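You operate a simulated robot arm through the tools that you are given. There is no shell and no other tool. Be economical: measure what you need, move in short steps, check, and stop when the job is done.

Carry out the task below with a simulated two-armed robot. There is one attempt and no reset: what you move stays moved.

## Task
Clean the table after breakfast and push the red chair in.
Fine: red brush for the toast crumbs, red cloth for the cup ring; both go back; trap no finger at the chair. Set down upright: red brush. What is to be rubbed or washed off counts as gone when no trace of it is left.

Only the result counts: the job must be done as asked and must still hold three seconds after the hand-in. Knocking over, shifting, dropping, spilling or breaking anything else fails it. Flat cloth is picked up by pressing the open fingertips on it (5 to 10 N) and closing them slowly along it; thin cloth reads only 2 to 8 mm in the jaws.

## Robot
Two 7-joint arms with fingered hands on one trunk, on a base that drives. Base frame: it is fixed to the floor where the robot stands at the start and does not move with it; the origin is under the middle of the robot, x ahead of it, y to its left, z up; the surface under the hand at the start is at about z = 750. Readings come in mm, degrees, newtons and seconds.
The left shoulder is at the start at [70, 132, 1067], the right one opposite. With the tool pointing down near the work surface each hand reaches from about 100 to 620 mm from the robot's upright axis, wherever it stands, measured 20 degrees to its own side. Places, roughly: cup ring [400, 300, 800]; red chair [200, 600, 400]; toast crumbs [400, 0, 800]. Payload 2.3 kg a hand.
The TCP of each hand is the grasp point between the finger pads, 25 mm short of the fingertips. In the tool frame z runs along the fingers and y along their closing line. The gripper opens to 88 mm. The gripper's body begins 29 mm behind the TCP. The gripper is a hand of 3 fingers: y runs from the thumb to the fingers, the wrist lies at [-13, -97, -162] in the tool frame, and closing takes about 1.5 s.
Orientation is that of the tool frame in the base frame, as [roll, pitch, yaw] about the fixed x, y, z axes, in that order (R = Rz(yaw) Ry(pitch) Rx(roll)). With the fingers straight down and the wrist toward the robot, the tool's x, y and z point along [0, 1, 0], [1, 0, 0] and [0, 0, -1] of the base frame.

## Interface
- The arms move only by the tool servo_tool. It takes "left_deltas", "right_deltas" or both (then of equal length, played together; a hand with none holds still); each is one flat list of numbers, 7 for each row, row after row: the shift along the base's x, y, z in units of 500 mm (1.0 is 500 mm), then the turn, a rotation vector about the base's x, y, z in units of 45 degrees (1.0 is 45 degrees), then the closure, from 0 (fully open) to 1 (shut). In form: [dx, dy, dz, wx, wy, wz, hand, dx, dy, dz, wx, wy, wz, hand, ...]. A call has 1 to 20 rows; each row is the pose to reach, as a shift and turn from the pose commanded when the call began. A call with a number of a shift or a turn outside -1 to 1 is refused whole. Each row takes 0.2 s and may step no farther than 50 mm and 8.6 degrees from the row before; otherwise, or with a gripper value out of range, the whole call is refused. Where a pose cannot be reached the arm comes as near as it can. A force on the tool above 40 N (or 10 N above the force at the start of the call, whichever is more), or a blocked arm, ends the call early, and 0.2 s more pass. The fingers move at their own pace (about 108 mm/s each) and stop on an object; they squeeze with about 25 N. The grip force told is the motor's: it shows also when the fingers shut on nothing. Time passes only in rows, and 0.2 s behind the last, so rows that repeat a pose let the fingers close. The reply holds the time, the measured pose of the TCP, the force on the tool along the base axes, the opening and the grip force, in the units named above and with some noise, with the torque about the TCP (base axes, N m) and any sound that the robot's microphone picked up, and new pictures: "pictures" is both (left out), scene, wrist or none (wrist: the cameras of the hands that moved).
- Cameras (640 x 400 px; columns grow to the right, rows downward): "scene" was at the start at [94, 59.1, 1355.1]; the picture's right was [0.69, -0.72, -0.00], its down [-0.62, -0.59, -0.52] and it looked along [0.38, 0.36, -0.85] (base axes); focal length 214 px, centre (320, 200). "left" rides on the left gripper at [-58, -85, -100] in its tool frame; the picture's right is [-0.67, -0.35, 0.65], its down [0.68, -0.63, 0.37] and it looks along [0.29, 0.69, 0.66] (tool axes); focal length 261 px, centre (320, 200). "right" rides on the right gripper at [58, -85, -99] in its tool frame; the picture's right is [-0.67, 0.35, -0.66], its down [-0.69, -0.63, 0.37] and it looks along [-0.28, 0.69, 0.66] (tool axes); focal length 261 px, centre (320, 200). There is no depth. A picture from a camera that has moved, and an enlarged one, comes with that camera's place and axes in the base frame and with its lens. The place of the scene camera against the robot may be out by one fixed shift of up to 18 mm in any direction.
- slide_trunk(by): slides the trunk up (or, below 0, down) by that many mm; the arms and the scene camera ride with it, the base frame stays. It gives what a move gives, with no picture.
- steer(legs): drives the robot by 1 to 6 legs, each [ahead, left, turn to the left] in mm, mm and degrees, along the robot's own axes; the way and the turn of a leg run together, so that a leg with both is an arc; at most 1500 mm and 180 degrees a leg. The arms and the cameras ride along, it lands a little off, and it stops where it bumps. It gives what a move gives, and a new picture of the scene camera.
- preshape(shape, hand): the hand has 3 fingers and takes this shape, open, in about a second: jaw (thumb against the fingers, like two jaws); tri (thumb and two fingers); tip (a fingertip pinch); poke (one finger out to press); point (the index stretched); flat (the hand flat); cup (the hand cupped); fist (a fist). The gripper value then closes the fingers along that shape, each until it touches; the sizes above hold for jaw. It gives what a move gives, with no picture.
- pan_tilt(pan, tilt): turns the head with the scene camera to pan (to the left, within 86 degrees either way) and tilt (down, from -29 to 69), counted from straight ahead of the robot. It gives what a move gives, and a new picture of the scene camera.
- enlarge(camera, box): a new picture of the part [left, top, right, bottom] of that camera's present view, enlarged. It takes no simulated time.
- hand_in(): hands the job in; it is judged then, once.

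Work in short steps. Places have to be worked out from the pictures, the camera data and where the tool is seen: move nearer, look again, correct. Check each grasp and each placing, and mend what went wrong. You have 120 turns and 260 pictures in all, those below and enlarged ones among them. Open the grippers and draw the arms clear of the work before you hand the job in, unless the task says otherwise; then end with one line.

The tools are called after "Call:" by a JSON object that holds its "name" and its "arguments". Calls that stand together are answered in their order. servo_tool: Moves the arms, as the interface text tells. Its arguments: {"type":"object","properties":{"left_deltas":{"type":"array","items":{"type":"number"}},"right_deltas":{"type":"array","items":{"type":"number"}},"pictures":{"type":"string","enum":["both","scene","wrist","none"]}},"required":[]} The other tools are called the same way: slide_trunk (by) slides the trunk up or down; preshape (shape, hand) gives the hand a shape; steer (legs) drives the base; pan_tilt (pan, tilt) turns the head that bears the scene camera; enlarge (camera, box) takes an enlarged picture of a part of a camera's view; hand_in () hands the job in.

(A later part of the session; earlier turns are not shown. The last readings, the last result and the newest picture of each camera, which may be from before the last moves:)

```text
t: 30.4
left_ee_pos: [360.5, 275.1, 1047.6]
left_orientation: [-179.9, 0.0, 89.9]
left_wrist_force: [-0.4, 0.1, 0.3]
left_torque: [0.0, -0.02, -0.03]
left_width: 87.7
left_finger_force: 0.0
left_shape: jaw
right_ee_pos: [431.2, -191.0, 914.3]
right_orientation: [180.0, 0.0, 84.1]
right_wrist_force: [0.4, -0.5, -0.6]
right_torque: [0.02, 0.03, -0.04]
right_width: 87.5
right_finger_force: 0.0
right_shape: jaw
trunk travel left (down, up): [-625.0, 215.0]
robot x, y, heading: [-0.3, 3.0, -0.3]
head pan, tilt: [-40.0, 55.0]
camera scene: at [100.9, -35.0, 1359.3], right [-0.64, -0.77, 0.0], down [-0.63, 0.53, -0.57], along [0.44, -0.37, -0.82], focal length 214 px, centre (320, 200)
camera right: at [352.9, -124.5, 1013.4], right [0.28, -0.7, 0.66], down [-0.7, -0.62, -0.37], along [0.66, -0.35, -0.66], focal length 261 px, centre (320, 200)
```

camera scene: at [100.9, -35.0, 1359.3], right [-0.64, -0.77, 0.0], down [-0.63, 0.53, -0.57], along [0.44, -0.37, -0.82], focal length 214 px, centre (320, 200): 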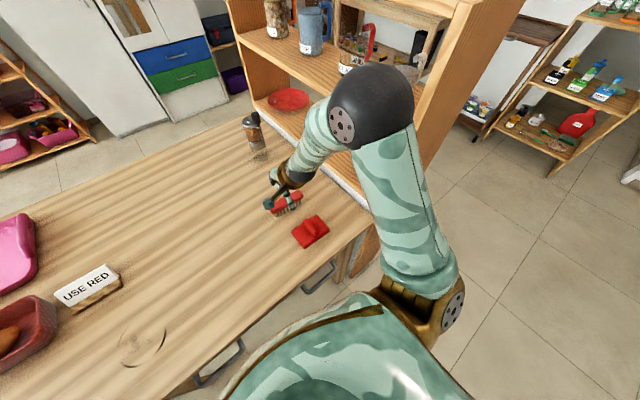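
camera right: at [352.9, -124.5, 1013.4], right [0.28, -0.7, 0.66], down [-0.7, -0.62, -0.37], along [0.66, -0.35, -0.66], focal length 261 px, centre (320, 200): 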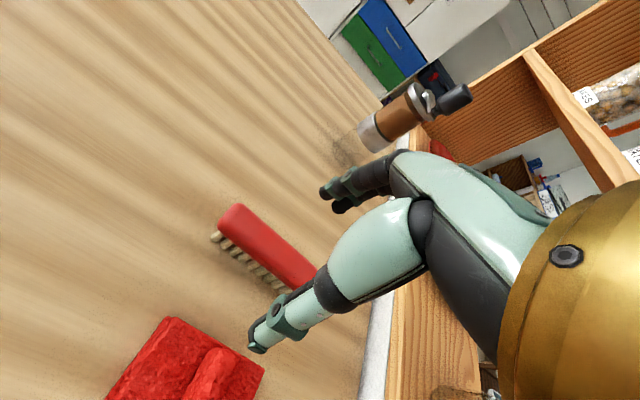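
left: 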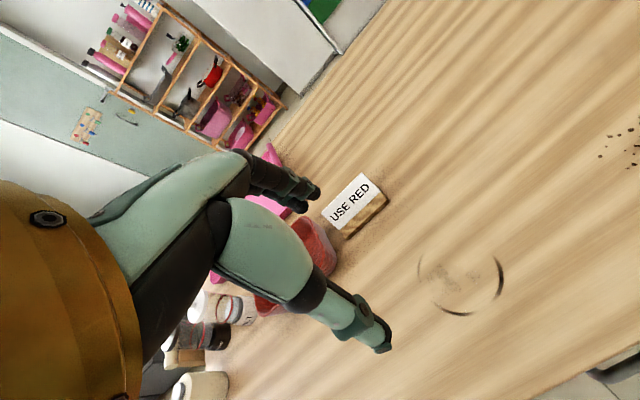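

The brush stands at its place, upright. The left hand will take the cloth (it also has to reach the ring), so I park the right hand back and to the right, and look with the head.

Call:
{"name": "servo_tool", "arguments": {"right_deltas": [-0.03, 0, 0.08, 0, 0, 0, 0, -0.1, 0, 0.14, 0, 0, 0, 0, -0.18, -0.02, 0.17, 0, 0, 0, 0, -0.26, -0.06, 0.18, 0, 0, 0, 0, -0.33, -0.1, 0.18, 0, 0, 0, 0, -0.39, -0.15, 0.18, 0, 0, 0, 0, -0.43, -0.21, 0.18, 0, 0, 0, 0, -0.43, -0.21, 0.18, 0, 0, 0, 0], "pictures": "scene"}}

Call:
{"name": "enlarge", "arguments": {"camera": "scene", "box": [250, 170, 370, 245]}}

```text
t: 32.2
left_ee_pos: [360.5, 276.4, 1046.5]
left_orientation: [-179.9, -0.1, 89.9]
left_wrist_force: [0.6, -0.9, -0.7]
left_torque: [0.01, 0.03, 0.0]
left_width: 87.5
left_finger_force: 0.1
left_shape: jaw
right_ee_pos: [371.3, -231.1, 969.0]
right_orientation: [-178.7, 4.1, 81.2]
right_wrist_force: [-0.9, -0.8, 0.6]
right_torque: [-0.01, 0.0, -0.02]
right_width: 87.6
right_finger_force: 0.2
right_shape: jaw
right hand out of reach, approached as far as the arm can: row 2, 3, 4, 5, 6, 7, 8
trunk travel left (down, up): [-625.0, 215.0]
robot x, y, heading: [-1.7, 0.7, -0.1]
head pan, tilt: [-40.0, 55.0]
camera scene: at [99.9, -34.9, 1359.4], right [-0.64, -0.77, 0.0], down [-0.63, 0.53, -0.57], along [0.44, -0.37, -0.82], focal length 214 px, centre (320, 200)
```

scene: 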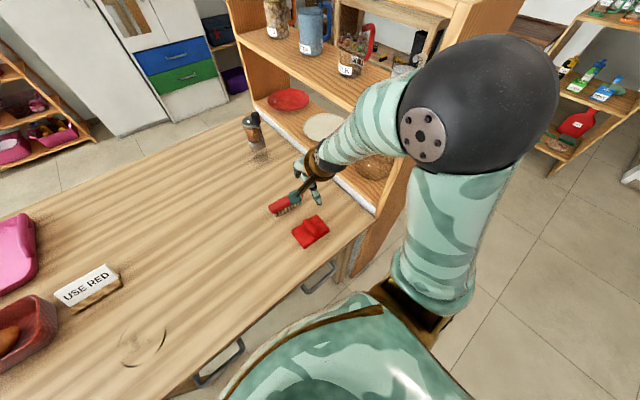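

```text
5.33 times, centred on (310, 208) of scene
camera zoom: at [99.9, -34.9, 1359.4], right [-0.64, -0.77, 0.0], down [-0.63, 0.53, -0.57], along [0.44, -0.37, -0.82], focal length 1144 px, centre (373, 160)
```

zoom: 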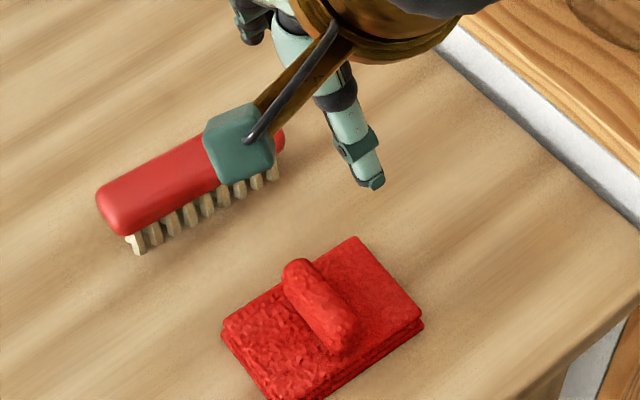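

The brush is fine. The arm could not fold back at that height; I try lower, nearer the robot, with a small step to see which pose the command counts from.

Call:
{"name": "servo_tool", "arguments": {"right_deltas": [0, 0, -0.04, 0, 0, 0, 0, 0, 0, -0.08, 0, 0, 0, 0, 0, 0, -0.1, 0, 0, 0, 0, 0, 0, -0.1, 0, 0, 0, 0], "pictures": "none"}}

```text
t: 33.2
left_ee_pos: [359.3, 276.7, 1047.0]
left_orientation: [-180.0, 0.0, 89.8]
left_wrist_force: [1.0, 0.6, 1.1]
left_torque: [0.0, 0.02, 0.01]
left_width: 87.8
left_finger_force: 0.0
left_shape: jaw
right_ee_pos: [368.8, -231.2, 918.9]
right_orientation: [-178.6, 4.1, 81.1]
right_wrist_force: [0.2, 0.5, 0.1]
right_torque: [-0.05, 0.02, -0.01]
right_width: 87.5
right_finger_force: 0.0
right_shape: jaw
trunk travel left (down, up): [-625.0, 215.0]
robot x, y, heading: [-1.3, 1.9, 0.1]
head pan, tilt: [-40.0, 55.0]
```

Commands count from the reached pose, and the hand is right above the cloth, so the right hand shall take it after all. The ridge is about at [361, -215], lying along x; I turn the hand by about -88 degrees in two calls so that it closes across the ridge.

Call:
{"name": "servo_tool", "arguments": {"right_deltas": [0, 0.01, 0.02, 0, 0, -0.18, 0, 0, 0.02, 0.02, 0, 0, -0.36, 0, -0.01, 0.03, 0.02, 0, 0, -0.54, 0, -0.016, 0.032, 0.02, 0, 0, -0.72, 0, -0.016, 0.032, 0.02, 0, 0, -0.9, 0, -0.016, 0.032, 0.02, 0, 0, -1, 0, -0.016, 0.032, 0.02, 0, 0, -1, 0], "pictures": "none"}}

```text
t: 34.8
left_ee_pos: [358.5, 276.5, 1047.1]
left_orientation: [-180.0, 0.2, 89.8]
left_wrist_force: [0.5, -0.2, -0.9]
left_torque: [0.01, 0.0, 0.0]
left_width: 87.3
left_finger_force: 0.1
left_shape: jaw
right_ee_pos: [358.8, -214.4, 930.0]
right_orientation: [-178.6, 4.1, 36.1]
right_wrist_force: [1.1, 0.1, 0.4]
right_torque: [0.0, -0.01, -0.04]
right_width: 87.7
right_finger_force: 0.1
right_shape: jaw
right hand out of reach, approached as far as the arm can: row 3, 4
trunk travel left (down, up): [-625.0, 215.0]
robot x, y, heading: [3.2, 2.8, 0.2]
head pan, tilt: [-40.0, 55.0]
```

I turn the rest of the way and take out the small tilt.

Call:
{"name": "servo_tool", "arguments": {"right_deltas": [0, 0, 0, -0.001, -0.018, -0.17, 0, 0, 0, 0, -0.002, -0.035, -0.34, 0, 0, 0, 0, -0.003, -0.053, -0.51, 0, 0, 0, 0, -0.005, -0.07, -0.68, 0, 0, 0, 0, -0.006, -0.088, -0.85, 0, 0, 0, 0, -0.007, -0.099, -0.955, 0, 0, 0, 0, -0.007, -0.099, -0.955, 0]}}

```text
t: 36.4
left_ee_pos: [359.5, 276.6, 1047.7]
left_orientation: [179.9, 0.0, 89.9]
left_wrist_force: [0.0, 0.5, -1.1]
left_torque: [-0.01, 0.03, 0.01]
left_width: 87.6
left_finger_force: 0.1
left_shape: jaw
right_ee_pos: [359.2, -214.1, 929.9]
right_orientation: [-180.0, 0.0, -6.9]
right_wrist_force: [0.6, -0.6, 1.0]
right_torque: [0.0, 0.02, 0.01]
right_width: 87.8
right_finger_force: 0.0
right_shape: jaw
trunk travel left (down, up): [-625.0, 215.0]
robot x, y, heading: [0.3, 0.9, 0.1]
head pan, tilt: [-40.0, 55.0]
camera scene: at [99.8, -34.5, 1359.4], right [-0.64, -0.77, 0.0], down [-0.63, 0.53, -0.57], along [0.44, -0.37, -0.82], focal length 214 px, centre (320, 200)
camera right: at [427.4, -137.3, 1029.1], right [-0.71, -0.27, 0.66], down [-0.6, 0.71, -0.37], along [-0.37, -0.66, -0.66], focal length 261 px, centre (320, 200)
```

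scene: 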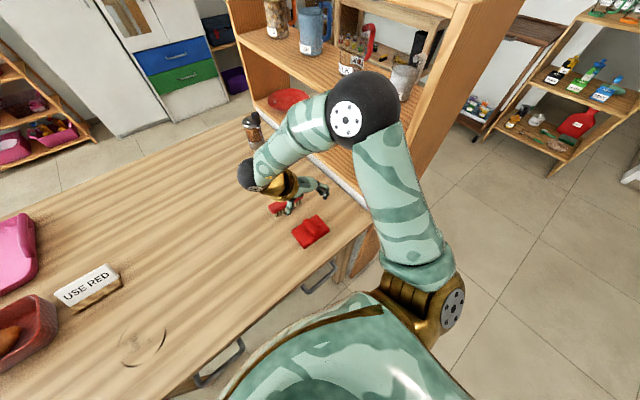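
right: 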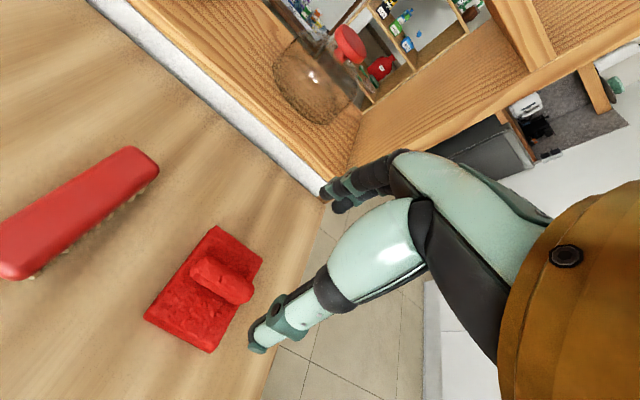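

Ridge centre by this view is about [358, -219]. I come down over it to z ≈ 825 and look.

Call:
{"name": "servo_tool", "arguments": {"right_deltas": [0, -0.01, -0.08, 0, 0, 0, 0, 0, -0.01, -0.16, 0, 0, 0, 0, 0, -0.01, -0.21, 0, 0, 0, 0, 0, -0.01, -0.21, 0, 0, 0, 0], "pictures": "wrist"}}

Call:
{"name": "enlarge", "arguments": {"camera": "scene", "box": [260, 170, 360, 250]}}

```text
t: 37.4
left_ee_pos: [359.1, 277.4, 1047.2]
left_orientation: [180.0, 0.0, 89.9]
left_wrist_force: [-0.1, -0.6, 0.8]
left_torque: [0.04, -0.03, -0.01]
left_width: 87.6
left_finger_force: 0.2
left_shape: jaw
right_ee_pos: [359.5, -219.6, 824.7]
right_orientation: [179.9, -0.1, -7.0]
right_wrist_force: [0.2, 0.4, -0.1]
right_torque: [0.01, 0.02, -0.03]
right_width: 87.7
right_finger_force: 0.1
right_shape: jaw
trunk travel left (down, up): [-625.0, 215.0]
robot x, y, heading: [0.4, -2.2, -0.1]
head pan, tilt: [-40.0, 55.0]
camera right: at [427.1, -142.3, 923.7], right [-0.71, -0.27, 0.65], down [-0.6, 0.71, -0.37], along [-0.37, -0.66, -0.66], focal length 261 px, centre (320, 200)
```

right: 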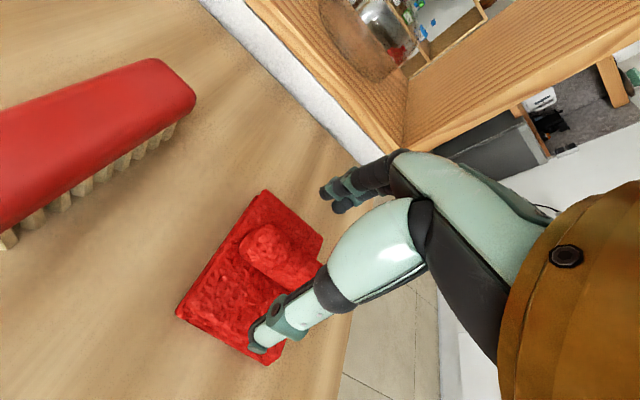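

```text
5.00 times, centred on (310, 210) of scene
camera zoom: at [99.9, -34.7, 1359.4], right [-0.64, -0.77, 0.0], down [-0.63, 0.53, -0.57], along [0.44, -0.37, -0.82], focal length 1072 px, centre (370, 150)
```

zoom: 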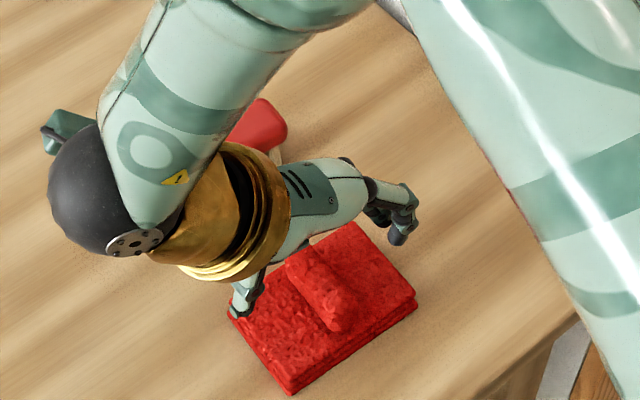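

The ridge lies between the fingers. I descend to z ≈ 791 watching force.

Call:
{"name": "servo_tool", "arguments": {"right_deltas": [0, -0.004, -0.03, 0, 0, 0, 0, 0, -0.004, -0.055, 0, 0, 0, 0, 0, -0.004, -0.066, 0, 0, 0, 0, 0, -0.004, -0.066, 0, 0, 0, 0], "pictures": "wrist"}}

Call:
{"name": "enlarge", "arguments": {"camera": "scene", "box": [270, 190, 350, 250]}}

```text
t: 38.4
left_ee_pos: [359.2, 276.5, 1046.7]
left_orientation: [180.0, 0.0, 89.8]
left_wrist_force: [-0.7, 0.1, 0.2]
left_torque: [0.02, -0.03, 0.0]
left_width: 87.8
left_finger_force: 0.1
left_shape: jaw
right_ee_pos: [359.6, -221.8, 792.5]
right_orientation: [-179.9, -0.2, -6.9]
right_wrist_force: [0.3, -0.1, 0.9]
right_torque: [-0.05, -0.01, 0.03]
right_width: 87.9
right_finger_force: 0.0
right_shape: jaw
trunk travel left (down, up): [-625.0, 215.0]
robot x, y, heading: [0.8, 1.7, -0.1]
head pan, tilt: [-40.0, 55.0]
camera right: at [427.4, -144.3, 891.2], right [-0.71, -0.27, 0.66], down [-0.61, 0.71, -0.37], along [-0.37, -0.66, -0.66], focal length 261 px, centre (320, 200)
```

right: 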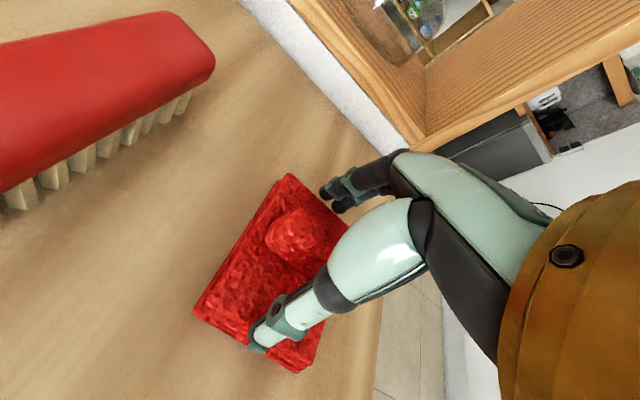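

```text
6.67 times, centred on (310, 220) of scene
camera zoom: at [99.9, -34.6, 1359.4], right [-0.64, -0.77, 0.0], down [-0.63, 0.53, -0.57], along [0.44, -0.37, -0.82], focal length 1430 px, centre (387, 67)
```

zoom: 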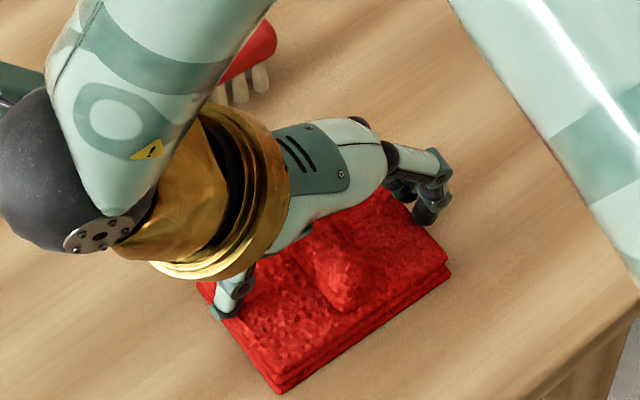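

No contact yet. I lower 3 mm and close slowly on the ridge.

Call:
{"name": "servo_tool", "arguments": {"right_deltas": [0, 0, -0.006, 0, 0, 0, 0.15, 0, 0, -0.006, 0, 0, 0, 0.3, 0, 0, -0.006, 0, 0, 0, 0.45, 0, 0, -0.006, 0, 0, 0, 0.6, 0, 0, -0.006, 0, 0, 0, 0.75, 0, 0, -0.006, 0, 0, 0, 0.9, 0, 0, -0.006, 0, 0, 0, 1, 0, 0, -0.006, 0, 0, 0, 1, 0, 0, -0.006, 0, 0, 0, 1, 0, 0, -0.006, 0, 0, 0, 1], "pictures": "wrist"}}

```text
t: 39.0
left_ee_pos: [357.2, 277.1, 1047.8]
left_orientation: [179.9, 0.1, 89.9]
left_wrist_force: [0.7, -0.2, -0.5]
left_torque: [0.03, 0.05, -0.01]
left_width: 87.5
left_finger_force: 0.0
left_shape: jaw
right_ee_pos: [359.3, -219.1, 792.6]
right_orientation: [179.7, -0.7, -7.0]
right_wrist_force: [-8.4, 3.7, 19.0]
right_torque: [-0.11, 0.13, -0.09]
right_width: 23.2
right_finger_force: 24.8
right_shape: jaw
trunk travel left (down, up): [-625.0, 215.0]
robot x, y, heading: [0.0, -0.2, -0.2]
head pan, tilt: [-40.0, 55.0]
stopped in row 2 (right hand): the force on the tool passed its limit at 47 N (the readings are from after the stop); the commanded pose is now the measured one
camera right: at [426.6, -143.1, 892.1], right [-0.71, -0.26, 0.65], down [-0.6, 0.71, -0.38], along [-0.36, -0.66, -0.66], focal length 261 px, centre (320, 200)
```

right: 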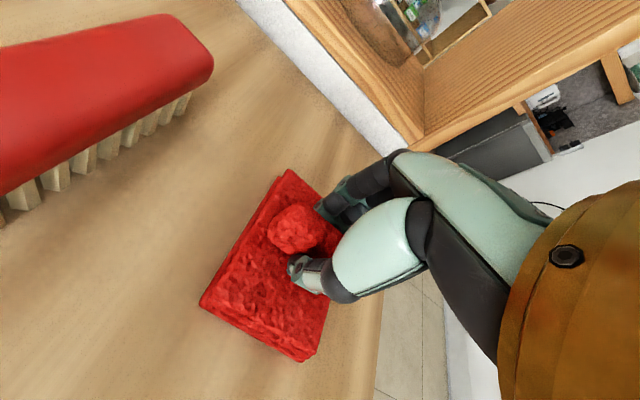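

It holds the ridge at 23 mm. I keep it shut and lift 40 mm to check the cloth comes along.

Call:
{"name": "servo_tool", "arguments": {"right_deltas": [0, 0, 0.004, 0, 0, 0, 1, 0, 0, 0.01, 0, 0, 0, 1, 0, 0, 0.03, 0, 0, 0, 1, 0, 0, 0.06, 0, 0, 0, 1, 0, 0, 0.1, 0, 0, 0, 1, 0, 0, 0.1, 0, 0, 0, 1], "pictures": "both"}}

```text
t: 40.4
left_ee_pos: [358.9, 277.6, 1047.9]
left_orientation: [-180.0, -0.1, 89.9]
left_wrist_force: [-0.6, -0.3, -0.2]
left_torque: [0.04, 0.0, 0.03]
left_width: 87.4
left_finger_force: 0.0
left_shape: jaw
right_ee_pos: [362.1, -222.0, 840.9]
right_orientation: [179.9, -0.4, -6.9]
right_wrist_force: [0.5, 0.4, -0.7]
right_torque: [0.01, -0.02, 0.0]
right_width: 22.4
right_finger_force: 24.9
right_shape: jaw
trunk travel left (down, up): [-625.0, 215.0]
robot x, y, heading: [0.5, -0.1, 0.1]
head pan, tilt: [-40.0, 55.0]
camera scene: at [100.3, -34.7, 1359.4], right [-0.64, -0.77, 0.0], down [-0.63, 0.53, -0.57], along [0.44, -0.37, -0.82], focal length 214 px, centre (320, 200)
camera right: at [428.2, -144.4, 940.3], right [-0.71, -0.26, 0.65], down [-0.6, 0.71, -0.37], along [-0.36, -0.66, -0.66], focal length 261 px, centre (320, 200)
```

scene: 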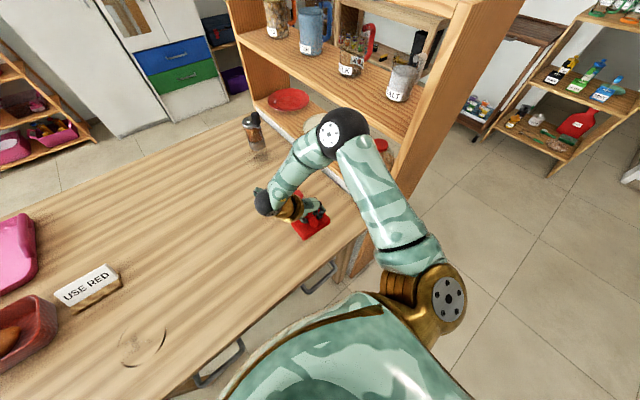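
right: 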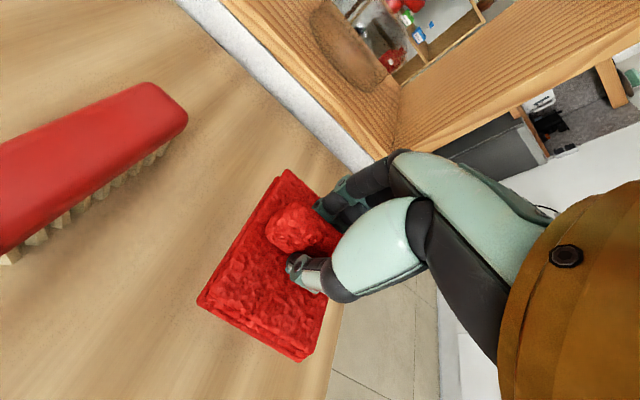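

The cloth is held as a pad. I move the left hand off to the left and bring the right hand to the table's middle, turning it 45 degrees.

Call:
{"name": "servo_tool", "arguments": {"left_deltas": [0.02, 0.07, 0.0, 0, 0, 0, 0, 0.04, 0.14, 0.0, 0, 0, 0, 0, 0.06, 0.21, 0.0, 0, 0, 0, 0, 0.08, 0.28, 0.0, 0, 0, 0, 0, 0.1, 0.34, 0.0, 0, 0, 0, 0, 0.12, 0.4, 0.0, 0, 0, 0, 0, 0.12, 0.4, 0.0, 0, 0, 0, 0], "right_deltas": [0.01, 0.07, 0.03, 0, 0, 0.16, 1, 0.02, 0.14, 0.06, 0, 0, 0.33, 1, 0.04, 0.21, 0.08, 0, 0, 0.5, 1, 0.05, 0.28, 0.08, 0, 0, 0.67, 1, 0.06, 0.35, 0.08, 0, 0, 0.83, 1, 0.07, 0.42, 0.08, 0, 0, 1, 1, 0.07, 0.42, 0.08, 0, 0, 1, 1], "pictures": "scene"}}

Call:
{"name": "pan_tilt", "arguments": {"pan": 35, "tilt": 55}}

```text
t: 42.0
left_ee_pos: [417.2, 476.3, 1047.3]
left_orientation: [-179.9, 0.0, 89.9]
left_wrist_force: [0.1, -0.9, -0.7]
left_torque: [0.01, 0.01, -0.01]
left_width: 87.4
left_finger_force: 0.1
left_shape: jaw
right_ee_pos: [396.3, -10.6, 879.9]
right_orientation: [179.9, -0.5, 38.2]
right_wrist_force: [-0.4, 1.0, -0.4]
right_torque: [-0.02, -0.02, 0.02]
right_width: 22.4
right_finger_force: 24.8
right_shape: jaw
trunk travel left (down, up): [-625.0, 215.0]
robot x, y, heading: [2.0, 1.0, 0.2]
head pan, tilt: [-40.0, 55.0]
camera scene: at [100.0, -35.7, 1359.4], right [-0.64, -0.77, 0.0], down [-0.63, 0.53, -0.57], along [0.44, -0.37, -0.82], focal length 214 px, centre (320, 200)
```

scene: 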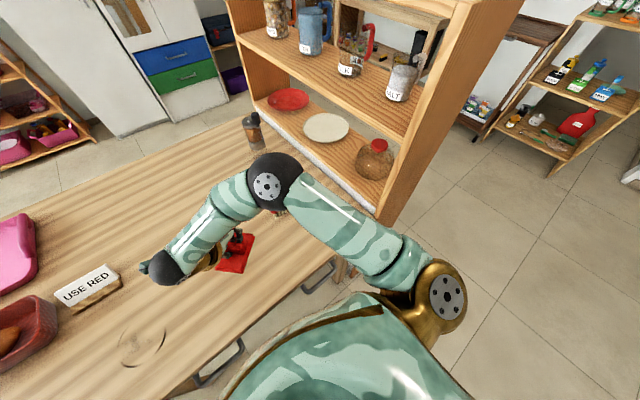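

```text
t: 43.5
left_ee_pos: [419.1, 476.5, 1047.1]
left_orientation: [-180.0, 0.1, 89.9]
left_wrist_force: [-0.8, -0.5, -0.5]
left_torque: [0.01, 0.0, -0.01]
left_width: 87.4
left_finger_force: 0.1
left_shape: jaw
right_ee_pos: [397.4, -11.7, 879.2]
right_orientation: [179.9, -0.4, 38.1]
right_wrist_force: [-0.3, 0.3, 0.1]
right_torque: [0.02, 0.05, 0.0]
right_width: 22.1
right_finger_force: 25.1
right_shape: jaw
trunk travel left (down, up): [-625.0, 215.0]
robot x, y, heading: [0.1, -2.0, -0.3]
head pan, tilt: [35.0, 55.0]
camera scene: at [104.1, 53.2, 1359.4], right [0.57, -0.82, 0.0], down [-0.67, -0.47, -0.57], along [0.47, 0.33, -0.82], focal length 214 px, centre (320, 200)
```

scene: 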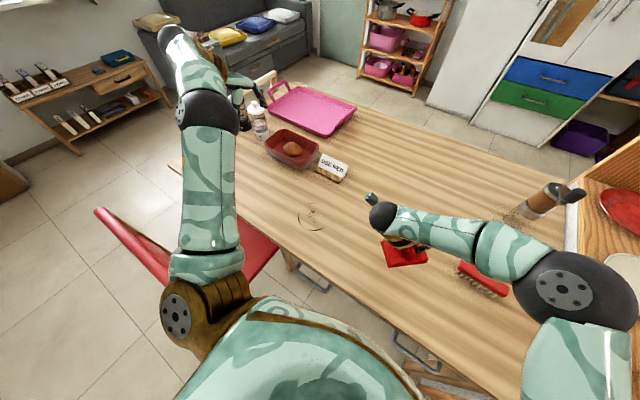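

The left arm is clear and the ring is visible at about [390, 270]. I bring the cloth over it, turning on to yaw ≈ 83.

Call:
{"name": "servo_tool", "arguments": {"right_deltas": [0, 0.08, 0, 0, 0, 0.14, 1, 0, 0.16, 0, 0, 0, 0.28, 1, 0, 0.24, 0, 0, 0, 0.43, 1, -0.01, 0.32, 0, 0, 0, 0.57, 1, -0.01, 0.4, -0.02, 0, 0, 0.71, 1, -0.018, 0.48, -0.05, 0, 0, 0.85, 1, -0.018, 0.558, -0.08, 0, 0, 1, 1, -0.018, 0.558, -0.1, 0, 0, 1, 1, -0.018, 0.558, -0.1, 0, 0, 1, 1], "pictures": "both"}}

```text
t: 45.5
left_ee_pos: [418.5, 476.4, 1048.0]
left_orientation: [179.9, 0.0, 90.0]
left_wrist_force: [-0.4, 0.2, 0.1]
left_torque: [-0.02, 0.01, 0.01]
left_width: 87.8
left_finger_force: 0.1
left_shape: jaw
right_ee_pos: [377.1, 140.5, 864.9]
right_orientation: [180.0, -0.4, 83.1]
right_wrist_force: [0.3, -0.1, 0.0]
right_torque: [-0.01, 0.02, 0.02]
right_width: 21.9
right_finger_force: 25.1
right_shape: jaw
right hand out of reach, approached as far as the arm can: row 3, 4, 5, 6, 7, 8, 9
trunk travel left (down, up): [-625.0, 215.0]
robot x, y, heading: [1.7, -0.7, 0.2]
head pan, tilt: [35.0, 55.0]
camera scene: at [104.0, 52.9, 1359.4], right [0.57, -0.82, 0.0], down [-0.67, -0.47, -0.57], along [0.47, 0.33, -0.82], focal length 214 px, centre (320, 200)
camera right: at [298.4, 207.0, 964.8], right [0.26, -0.71, 0.65], down [-0.71, -0.6, -0.37], along [0.66, -0.36, -0.66], focal length 261 px, centre (320, 200)
```

scene: 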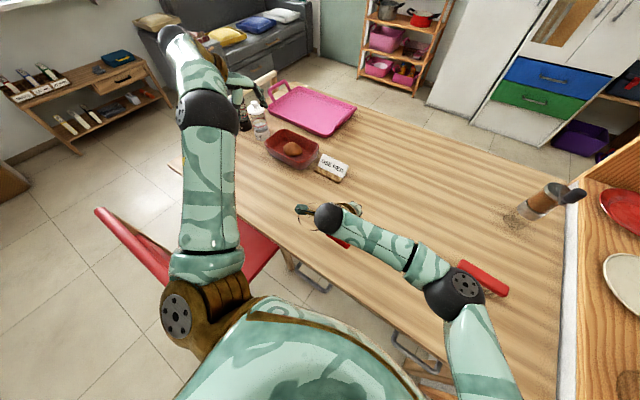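
right: 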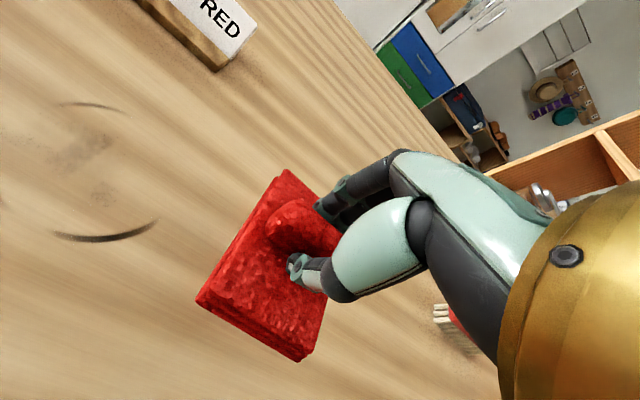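

The right arm stopped at y = 140. I test whether turning the wrist on (towards the shoulder) brings more reach.

Call:
{"name": "servo_tool", "arguments": {"right_deltas": [0, 0, 0, 0, 0, 0.18, 1, 0, 0, 0, 0, 0, 0.36, 1, 0, 0.02, 0, 0, 0, 0.54, 1, 0, 0.06, 0, 0, 0, 0.72, 1, 0, 0.12, 0, 0, 0, 0.9, 1, 0.01, 0.18, 0, 0, 0, 1, 1, 0.02, 0.25, 0, 0, 0, 1, 1, 0.02, 0.25, 0, 0, 0, 1, 1], "pictures": "none"}}

```text
t: 47.3
left_ee_pos: [418.0, 477.0, 1046.4]
left_orientation: [-179.9, 0.0, 90.0]
left_wrist_force: [0.6, 0.4, -0.6]
left_torque: [-0.01, -0.04, 0.0]
left_width: 87.6
left_finger_force: 0.1
left_shape: jaw
right_ee_pos: [380.2, 205.4, 877.5]
right_orientation: [-179.9, -0.5, 128.2]
right_wrist_force: [-0.5, 0.0, -0.8]
right_torque: [0.02, 0.04, -0.01]
right_width: 21.9
right_finger_force: 25.0
right_shape: jaw
right hand out of reach, approached as far as the arm can: row 6, 7, 8
trunk travel left (down, up): [-625.0, 215.0]
robot x, y, heading: [-2.0, 0.2, -0.2]
head pan, tilt: [35.0, 55.0]
```

Better but still short (y = 205). I draw the hand back to [450, 80] and will turn the robot left 25 degrees, which brings the ring in front of the right arm.

Call:
{"name": "servo_tool", "arguments": {"right_deltas": [0.03, -0.06, 0, 0, 0, -0.15, 1, 0.07, -0.13, 0, 0, 0, -0.3, 1, 0.1, -0.19, 0, 0, 0, -0.45, 1, 0.14, -0.25, 0, 0, 0, -0.6, 1, 0.14, -0.25, 0, 0, 0, -0.6, 1], "pictures": "none"}}

Call:
{"name": "pan_tilt", "arguments": {"pan": 70, "tilt": 62}}

```text
t: 48.5
left_ee_pos: [417.9, 476.1, 1047.7]
left_orientation: [-180.0, 0.1, 90.0]
left_wrist_force: [0.3, -0.1, -0.2]
left_torque: [0.01, 0.03, -0.01]
left_width: 87.5
left_finger_force: 0.1
left_shape: jaw
right_ee_pos: [451.7, 79.5, 875.9]
right_orientation: [179.9, -0.4, 100.9]
right_wrist_force: [0.3, -0.6, 0.2]
right_torque: [-0.03, 0.01, -0.02]
right_width: 21.7
right_finger_force: 25.4
right_shape: jaw
trunk travel left (down, up): [-625.0, 215.0]
robot x, y, heading: [0.8, -1.3, 0.2]
head pan, tilt: [35.0, 55.0]
```

```text
t: 49.5
left_ee_pos: [418.4, 476.7, 1046.2]
left_orientation: [-180.0, 0.0, 90.0]
left_wrist_force: [-0.4, 0.4, 0.0]
left_torque: [-0.03, 0.01, -0.04]
left_width: 87.7
left_finger_force: 0.0
left_shape: jaw
right_ee_pos: [451.3, 80.9, 876.0]
right_orientation: [180.0, -0.5, 101.1]
right_wrist_force: [0.5, -1.0, -0.3]
right_torque: [0.02, 0.03, 0.0]
right_width: 21.8
right_finger_force: 24.5
right_shape: jaw
trunk travel left (down, up): [-625.0, 215.0]
robot x, y, heading: [-2.0, 1.4, 0.2]
head pan, tilt: [70.0, 62.0]
camera scene: at [67.1, 72.4, 1351.1], right [0.94, -0.34, 0.0], down [-0.3, -0.83, -0.47], along [0.16, 0.44, -0.88], focal length 214 px, centre (320, 200)
```

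scene: 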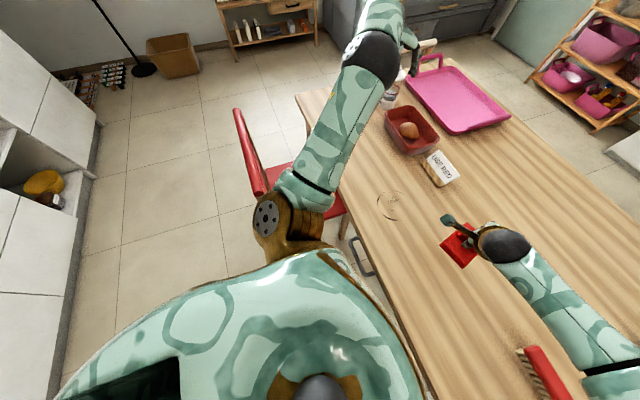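

The chair's back is at about x = 15, y 390–750, next to the robot; the left arm is well above it. I turn the robot left by 25 degrees in place.

Call:
{"name": "steer", "arguments": {"legs": [[0, 0, 25]]}}

```text
t: 51.2
left_ee_pos: [178.3, 608.3, 1047.9]
left_orientation: [-180.0, 0.0, 115.0]
left_wrist_force: [0.2, 0.2, -0.3]
left_torque: [0.01, 0.0, 0.02]
left_width: 88.0
left_finger_force: 0.0
left_shape: jaw
right_ee_pos: [375.0, 262.8, 875.0]
right_orientation: [180.0, -0.6, 126.2]
right_wrist_force: [0.1, -0.3, -0.4]
right_torque: [-0.01, -0.01, -0.05]
right_width: 22.0
right_finger_force: 25.4
right_shape: jaw
trunk travel left (down, up): [-625.0, 215.0]
robot x, y, heading: [0.6, -3.1, 25.0]
head pan, tilt: [70.0, 62.0]
camera scene: at [34.7, 97.1, 1351.1], right [1.0, 0.09, 0.0], down [0.08, -0.88, -0.47], along [-0.04, 0.47, -0.88], focal length 214 px, centre (320, 200)
```

scene: 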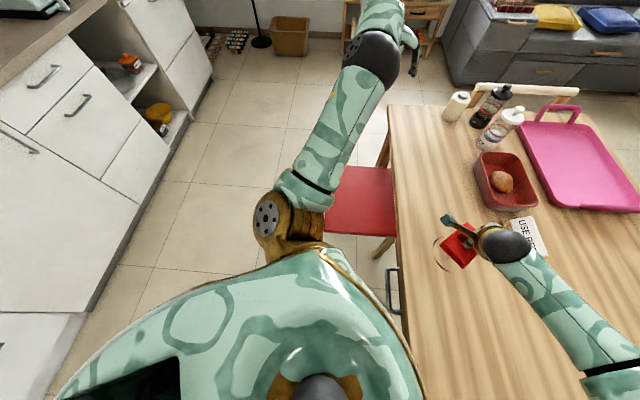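

The ring is now under the right hand. I centre over [391, 266] and lower to just above contact (≈ 796).

Call:
{"name": "servo_tool", "arguments": {"right_deltas": [0.016, 0.003, -0.04, 0, 0, 0, 1, 0.032, 0.006, -0.1, 0, 0, 0, 1, 0.032, 0.006, -0.158, 0, 0, 0, 1, 0.032, 0.006, -0.158, 0, 0, 0, 1], "pictures": "wrist"}}

Call:
{"name": "pan_tilt", "arguments": {"pan": 10, "tilt": 58}}

```text
t: 52.2
left_ee_pos: [177.6, 610.7, 1047.4]
left_orientation: [180.0, 0.0, 115.0]
left_wrist_force: [-1.3, -0.3, 0.2]
left_torque: [0.0, 0.05, -0.01]
left_width: 87.6
left_finger_force: 0.2
left_shape: jaw
right_ee_pos: [391.2, 266.3, 796.2]
right_orientation: [-179.9, -0.4, 126.2]
right_wrist_force: [0.1, -0.9, -1.0]
right_torque: [-0.02, -0.01, -0.03]
right_width: 21.9
right_finger_force: 25.2
right_shape: jaw
trunk travel left (down, up): [-625.0, 215.0]
robot x, y, heading: [-1.4, -0.6, 25.0]
head pan, tilt: [70.0, 62.0]
camera right: at [289.1, 261.8, 896.3], right [0.68, -0.34, 0.65], down [-0.11, -0.92, -0.37], along [0.73, 0.18, -0.66], focal length 261 px, centre (320, 200)
```

right: 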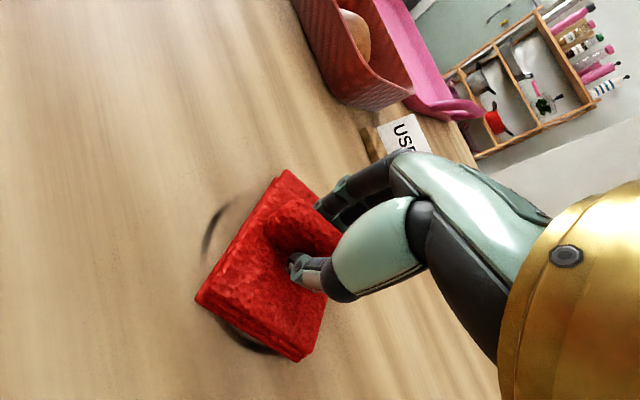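

```text
t: 53.5
left_ee_pos: [177.2, 609.5, 1046.8]
left_orientation: [180.0, 0.0, 115.1]
left_wrist_force: [-0.3, 0.4, 0.5]
left_torque: [-0.01, 0.02, 0.0]
left_width: 87.5
left_finger_force: 0.0
left_shape: jaw
right_ee_pos: [391.3, 267.4, 796.9]
right_orientation: [180.0, -0.4, 126.1]
right_wrist_force: [0.8, 0.2, -0.2]
right_torque: [-0.04, -0.01, -0.04]
right_width: 21.9
right_finger_force: 25.0
right_shape: jaw
trunk travel left (down, up): [-625.0, 215.0]
robot x, y, heading: [0.3, -0.4, 24.7]
head pan, tilt: [10.0, 58.0]
camera scene: at [96.5, 72.9, 1355.7], right [0.57, -0.82, 0.0], down [-0.69, -0.49, -0.53], along [0.43, 0.3, -0.85], focal length 214 px, centre (320, 200)
```

scene: 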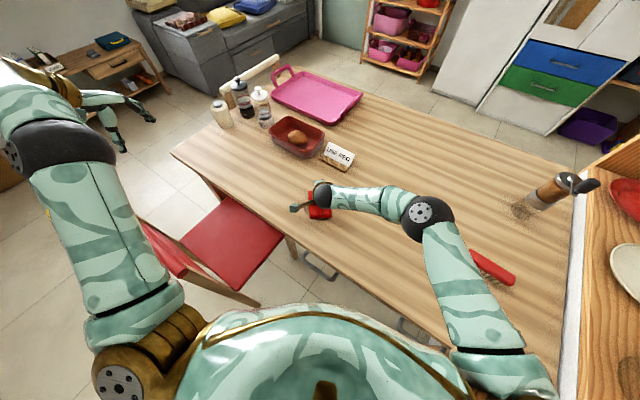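

The cloth covers most of the ring. I lower to contact.

Call:
{"name": "servo_tool", "arguments": {"right_deltas": [0, 0, -0.006, 0, 0, 0, 1, 0, 0, -0.01, 0, 0, 0, 1, 0, 0, -0.01, 0, 0, 0, 1], "pictures": "none"}}

```text
t: 54.3
left_ee_pos: [176.8, 607.2, 1048.1]
left_orientation: [179.9, 0.0, 115.0]
left_wrist_force: [0.1, -0.6, -0.4]
left_torque: [0.02, 0.02, 0.02]
left_width: 87.4
left_finger_force: 0.0
left_shape: jaw
right_ee_pos: [391.2, 266.4, 792.5]
right_orientation: [179.9, -0.5, 126.1]
right_wrist_force: [1.0, -0.3, 6.4]
right_torque: [0.07, -0.11, 0.01]
right_width: 21.6
right_finger_force: 24.8
right_shape: jaw
trunk travel left (down, up): [-625.0, 215.0]
robot x, y, heading: [-2.3, -1.5, 24.8]
head pan, tilt: [10.0, 58.0]
```

Contact at 6 N. I rub in a raster of ±30 mm over the ring, forth and back.

Call:
{"name": "servo_tool", "arguments": {"right_deltas": [-0.06, -0.06, -0.002, 0, 0, 0, 1, 0, -0.06, -0.002, 0, 0, 0, 1, 0.06, -0.06, -0.002, 0, 0, 0, 1, 0.06, 0, -0.002, 0, 0, 0, 1, 0, 0, -0.002, 0, 0, 0, 1, -0.06, 0, -0.002, 0, 0, 0, 1, -0.06, 0.06, -0.002, 0, 0, 0, 1, 0, 0.06, -0.002, 0, 0, 0, 1, 0.06, 0.06, -0.002, 0, 0, 0, 1, 0, 0.06, -0.002, 0, 0, 0, 1, -0.06, 0.06, -0.002, 0, 0, 0, 1, -0.06, 0, -0.002, 0, 0, 0, 1, 0, 0, -0.002, 0, 0, 0, 1, 0.06, 0, -0.002, 0, 0, 0, 1, 0.06, -0.06, -0.002, 0, 0, 0, 1, 0, -0.06, -0.002, 0, 0, 0, 1, -0.06, -0.06, -0.002, 0, 0, 0, 1, -0.02, -0.06, 0.05, 0, 0, 0, 1, -0.02, -0.14, 0.09, 0, 0, 0, 1, -0.02, -0.22, 0.09, 0, 0, 0, 1], "pictures": "wrist"}}

Call:
{"name": "enlarge", "arguments": {"camera": "scene", "box": [270, 170, 370, 240]}}

```text
t: 58.5
left_ee_pos: [176.9, 609.4, 1048.4]
left_orientation: [-180.0, 0.0, 115.1]
left_wrist_force: [-1.1, -0.1, -0.5]
left_torque: [-0.01, 0.02, -0.01]
left_width: 87.8
left_finger_force: 0.1
left_shape: jaw
right_ee_pos: [380.6, 156.6, 837.0]
right_orientation: [180.0, -0.4, 126.3]
right_wrist_force: [-0.6, -0.2, -0.2]
right_torque: [0.01, 0.01, 0.02]
right_width: 21.6
right_finger_force: 25.0
right_shape: jaw
trunk travel left (down, up): [-625.0, 215.0]
robot x, y, heading: [3.0, -0.1, 25.1]
head pan, tilt: [10.0, 58.0]
camera right: at [278.8, 151.8, 936.9], right [0.68, -0.34, 0.65], down [-0.11, -0.92, -0.37], along [0.73, 0.18, -0.66], focal length 261 px, centre (320, 200)
```

right: 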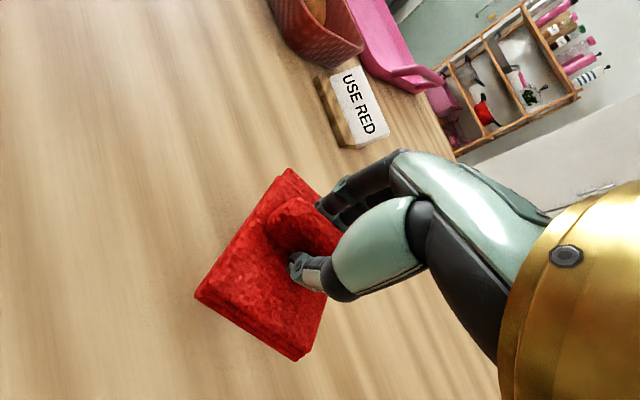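

```text
5.71 times, centred on (320, 205) of scene
camera zoom: at [96.5, 71.8, 1355.7], right [0.57, -0.82, 0.0], down [-0.69, -0.49, -0.53], along [0.43, 0.3, -0.85], focal length 1226 px, centre (320, 171)
```

zoom: 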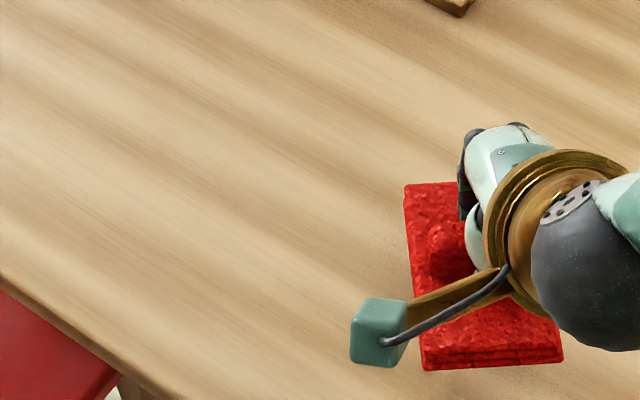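

The ring looks gone. I check closer for faint traces.

Call:
{"name": "enlarge", "arguments": {"camera": "scene", "box": [288, 180, 348, 218]}}

Call:
{"name": "enlarge", "arguments": {"camera": "right", "box": [0, 60, 320, 260]}}

```text
10.53 times, centred on (318, 199) of scene
camera zoom: at [96.5, 71.8, 1355.7], right [0.57, -0.82, 0.0], down [-0.69, -0.49, -0.53], along [0.43, 0.3, -0.85], focal length 2258 px, centre (341, 210)
```

zoom: 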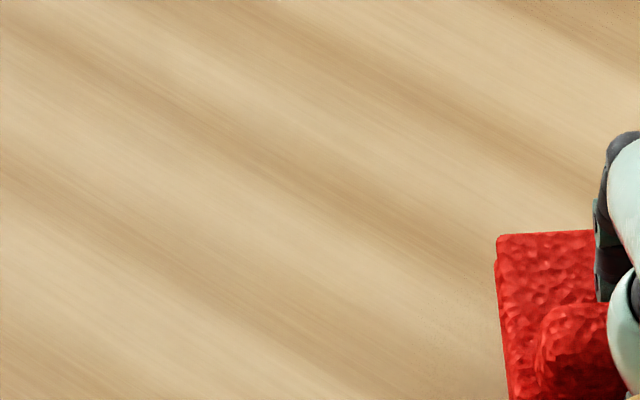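

```text
2.00 times, centred on (160, 160) of right
camera zoom: at [278.8, 151.8, 936.9], right [0.68, -0.34, 0.65], down [-0.11, -0.92, -0.37], along [0.73, 0.18, -0.66], focal length 521 px, centre (640, 280)
```

zoom: 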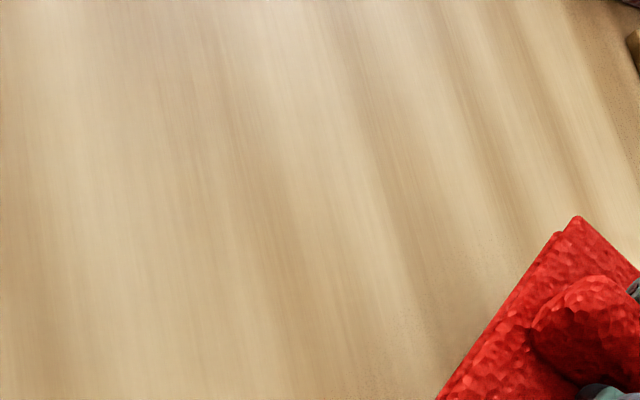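

All clean. I raise the cloth and turn the robot back by 25 degrees.

Call:
{"name": "servo_tool", "arguments": {"right_deltas": [0, 0, 0.05, 0, 0, 0, 1, 0, 0, 0.09, 0, 0, 0, 1, 0, 0, 0.09, 0, 0, 0, 1], "pictures": "none"}}

Call:
{"name": "steer", "arguments": {"legs": [[0, 0, -25]]}}

```text
t: 59.3
left_ee_pos: [179.3, 607.8, 1047.1]
left_orientation: [-179.9, 0.0, 115.0]
left_wrist_force: [-0.1, -0.4, 0.4]
left_torque: [-0.02, 0.0, -0.03]
left_width: 87.3
left_finger_force: 0.1
left_shape: jaw
right_ee_pos: [382.3, 157.8, 881.3]
right_orientation: [-179.9, -0.5, 126.2]
right_wrist_force: [0.1, 0.9, -0.7]
right_torque: [0.03, 0.05, -0.03]
right_width: 21.4
right_finger_force: 24.9
right_shape: jaw
trunk travel left (down, up): [-625.0, 215.0]
robot x, y, heading: [-0.0, 1.3, 25.0]
head pan, tilt: [10.0, 58.0]
```

```text
t: 60.9
left_ee_pos: [417.5, 477.7, 1046.6]
left_orientation: [180.0, 0.2, 90.1]
left_wrist_force: [-0.7, -0.5, -0.1]
left_torque: [-0.04, 0.02, 0.01]
left_width: 87.9
left_finger_force: 0.0
left_shape: jaw
right_ee_pos: [410.1, -17.4, 881.9]
right_orientation: [-180.0, -0.4, 101.2]
right_wrist_force: [0.0, 0.9, -0.9]
right_torque: [-0.03, -0.03, -0.02]
right_width: 21.7
right_finger_force: 24.9
right_shape: jaw
trunk travel left (down, up): [-625.0, 215.0]
robot x, y, heading: [-0.4, 1.2, -0.0]
head pan, tilt: [10.0, 58.0]
camera scene: at [112.7, 24.4, 1355.7], right [0.18, -0.98, 0.0], down [-0.83, -0.15, -0.53], along [0.52, 0.09, -0.85], focal length 214 px, centre (320, 200)
```

scene: 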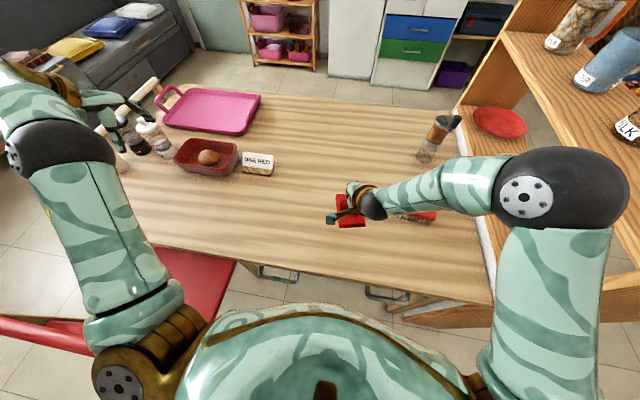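

Turned back to heading 0. I now turn the hand back toward yaw -7 in steps, moving toward the cloth's place.

Call:
{"name": "servo_tool", "arguments": {"right_deltas": [0, 0, 0, 0, 0, -0.17, 1, 0, 0, 0, 0, 0, -0.34, 1, 0, 0, 0, 0, 0, -0.51, 1, 0, 0, 0, 0, 0, -0.68, 1, 0, 0, 0, 0, 0, -0.85, 1, 0, 0, 0, 0, 0, -1, 1, 0, 0, 0, 0, 0, -1, 1], "pictures": "none"}}

Call:
{"name": "servo_tool", "arguments": {"right_deltas": [-0.01, -0.06, 0, 0, 0, -0.17, 1, -0.02, -0.12, 0, 0, 0, -0.34, 1, -0.04, -0.18, 0, 0, 0, -0.51, 1, -0.05, -0.24, 0, 0, 0, -0.68, 1, -0.06, -0.3, 0, 0, 0, -0.85, 1, -0.08, -0.35, 0, 0, 0, -1, 1, -0.08, -0.35, 0, 0, 0, -1, 1], "pictures": "none"}}

```text
t: 62.5
left_ee_pos: [416.2, 476.7, 1046.5]
left_orientation: [180.0, 0.0, 90.0]
left_wrist_force: [0.3, -0.1, -0.2]
left_torque: [0.0, 0.01, 0.03]
left_width: 87.9
left_finger_force: 0.1
left_shape: jaw
right_ee_pos: [411.6, -18.0, 881.7]
right_orientation: [179.9, -0.4, 56.0]
right_wrist_force: [0.6, -0.3, -0.7]
right_torque: [0.0, 0.0, 0.02]
right_width: 21.5
right_finger_force: 25.6
right_shape: jaw
trunk travel left (down, up): [-625.0, 215.0]
robot x, y, heading: [-3.6, -4.6, 0.0]
head pan, tilt: [10.0, 58.0]
```

```text
t: 64.1
left_ee_pos: [416.5, 478.4, 1046.7]
left_orientation: [-179.9, 0.1, 90.2]
left_wrist_force: [-0.5, -0.6, -0.3]
left_torque: [0.01, 0.0, 0.03]
left_width: 87.8
left_finger_force: 0.0
left_shape: jaw
right_ee_pos: [370.1, -192.0, 880.8]
right_orientation: [179.9, -0.4, 11.1]
right_wrist_force: [0.0, 0.5, -0.5]
right_torque: [-0.01, -0.01, 0.01]
right_width: 21.4
right_finger_force: 25.6
right_shape: jaw
trunk travel left (down, up): [-625.0, 215.0]
robot x, y, heading: [0.0, -4.3, 0.1]
head pan, tilt: [10.0, 58.0]
```

Now the last 18 degrees and the shift to [360, -220], down to just above contact.

Call:
{"name": "servo_tool", "arguments": {"right_deltas": [-0.01, -0.03, 0, 0, 0, -0.17, 1, -0.02, -0.057, -0.03, 0, 0, -0.34, 1, -0.02, -0.057, -0.1, 0, 0, -0.402, 1, -0.02, -0.057, -0.164, 0, 0, -0.402, 1, -0.02, -0.057, -0.164, 0, 0, -0.402, 1], "pictures": "wrist"}}

Call:
{"name": "pan_tilt", "arguments": {"pan": -40, "tilt": 55}}

```text
t: 65.3
left_ee_pos: [417.6, 477.5, 1047.0]
left_orientation: [179.9, 0.1, 90.1]
left_wrist_force: [0.2, 0.1, -0.2]
left_torque: [0.02, 0.0, 0.01]
left_width: 87.4
left_finger_force: 0.1
left_shape: jaw
right_ee_pos: [362.5, -220.8, 799.5]
right_orientation: [179.9, -0.5, -7.0]
right_wrist_force: [-0.4, -0.3, -0.5]
right_torque: [-0.03, -0.01, 0.02]
right_width: 21.5
right_finger_force: 25.0
right_shape: jaw
trunk travel left (down, up): [-625.0, 215.0]
robot x, y, heading: [1.5, -1.2, 0.2]
head pan, tilt: [10.0, 58.0]
camera right: at [428.7, -144.1, 899.0], right [-0.71, -0.26, 0.65], down [-0.6, 0.71, -0.37], along [-0.36, -0.66, -0.66], focal length 261 px, centre (320, 200)
```

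right: 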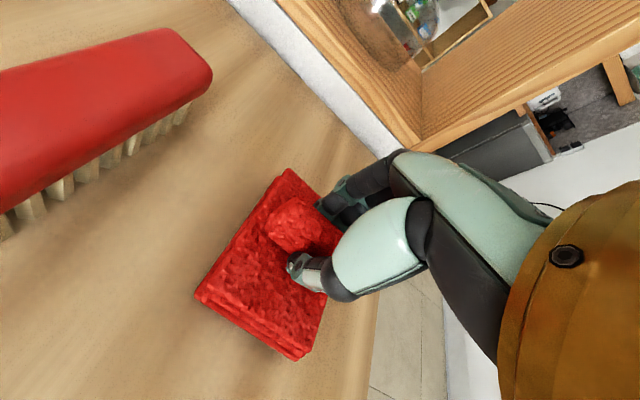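

```text
t: 66.5
left_ee_pos: [417.4, 477.5, 1047.7]
left_orientation: [-180.0, 0.0, 90.1]
left_wrist_force: [0.4, -0.1, 0.1]
left_torque: [0.02, 0.01, -0.03]
left_width: 87.7
left_finger_force: 0.2
left_shape: jaw
right_ee_pos: [362.4, -220.2, 798.2]
right_orientation: [179.9, -0.3, -6.8]
right_wrist_force: [-0.4, 0.0, 0.1]
right_torque: [0.0, 0.05, -0.03]
right_width: 21.6
right_finger_force: 25.3
right_shape: jaw
trunk travel left (down, up): [-625.0, 215.0]
robot x, y, heading: [0.4, 0.3, 0.2]
head pan, tilt: [-40.0, 55.0]
camera scene: at [100.3, -34.3, 1359.4], right [-0.64, -0.77, 0.0], down [-0.63, 0.52, -0.57], along [0.44, -0.37, -0.82], focal length 214 px, centre (320, 200)
```

scene: 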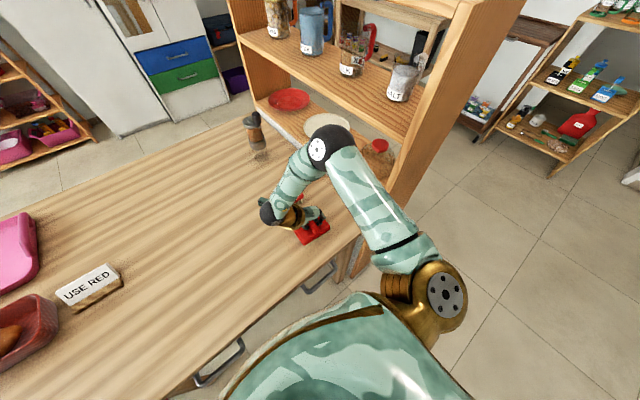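

In place. I lower to contact.

Call:
{"name": "servo_tool", "arguments": {"right_deltas": [-0.004, 0, -0.008, 0, 0, 0, 1, -0.004, 0, -0.013, 0, 0, 0, 1, -0.004, 0, -0.013, 0, 0, 0, 1], "pictures": "none"}}

```text
t: 67.3
left_ee_pos: [417.3, 478.4, 1048.7]
left_orientation: [-179.9, 0.1, 90.1]
left_wrist_force: [-0.7, -0.3, 0.0]
left_torque: [0.04, 0.04, -0.07]
left_width: 87.8
left_finger_force: 0.1
left_shape: jaw
right_ee_pos: [359.8, -220.6, 792.1]
right_orientation: [179.9, -0.6, -6.8]
right_wrist_force: [-0.5, 0.6, 1.4]
right_torque: [-0.11, 0.0, 0.01]
right_width: 21.9
right_finger_force: 24.6
right_shape: jaw
trunk travel left (down, up): [-625.0, 215.0]
robot x, y, heading: [-0.6, 2.5, -0.0]
head pan, tilt: [-40.0, 55.0]
```

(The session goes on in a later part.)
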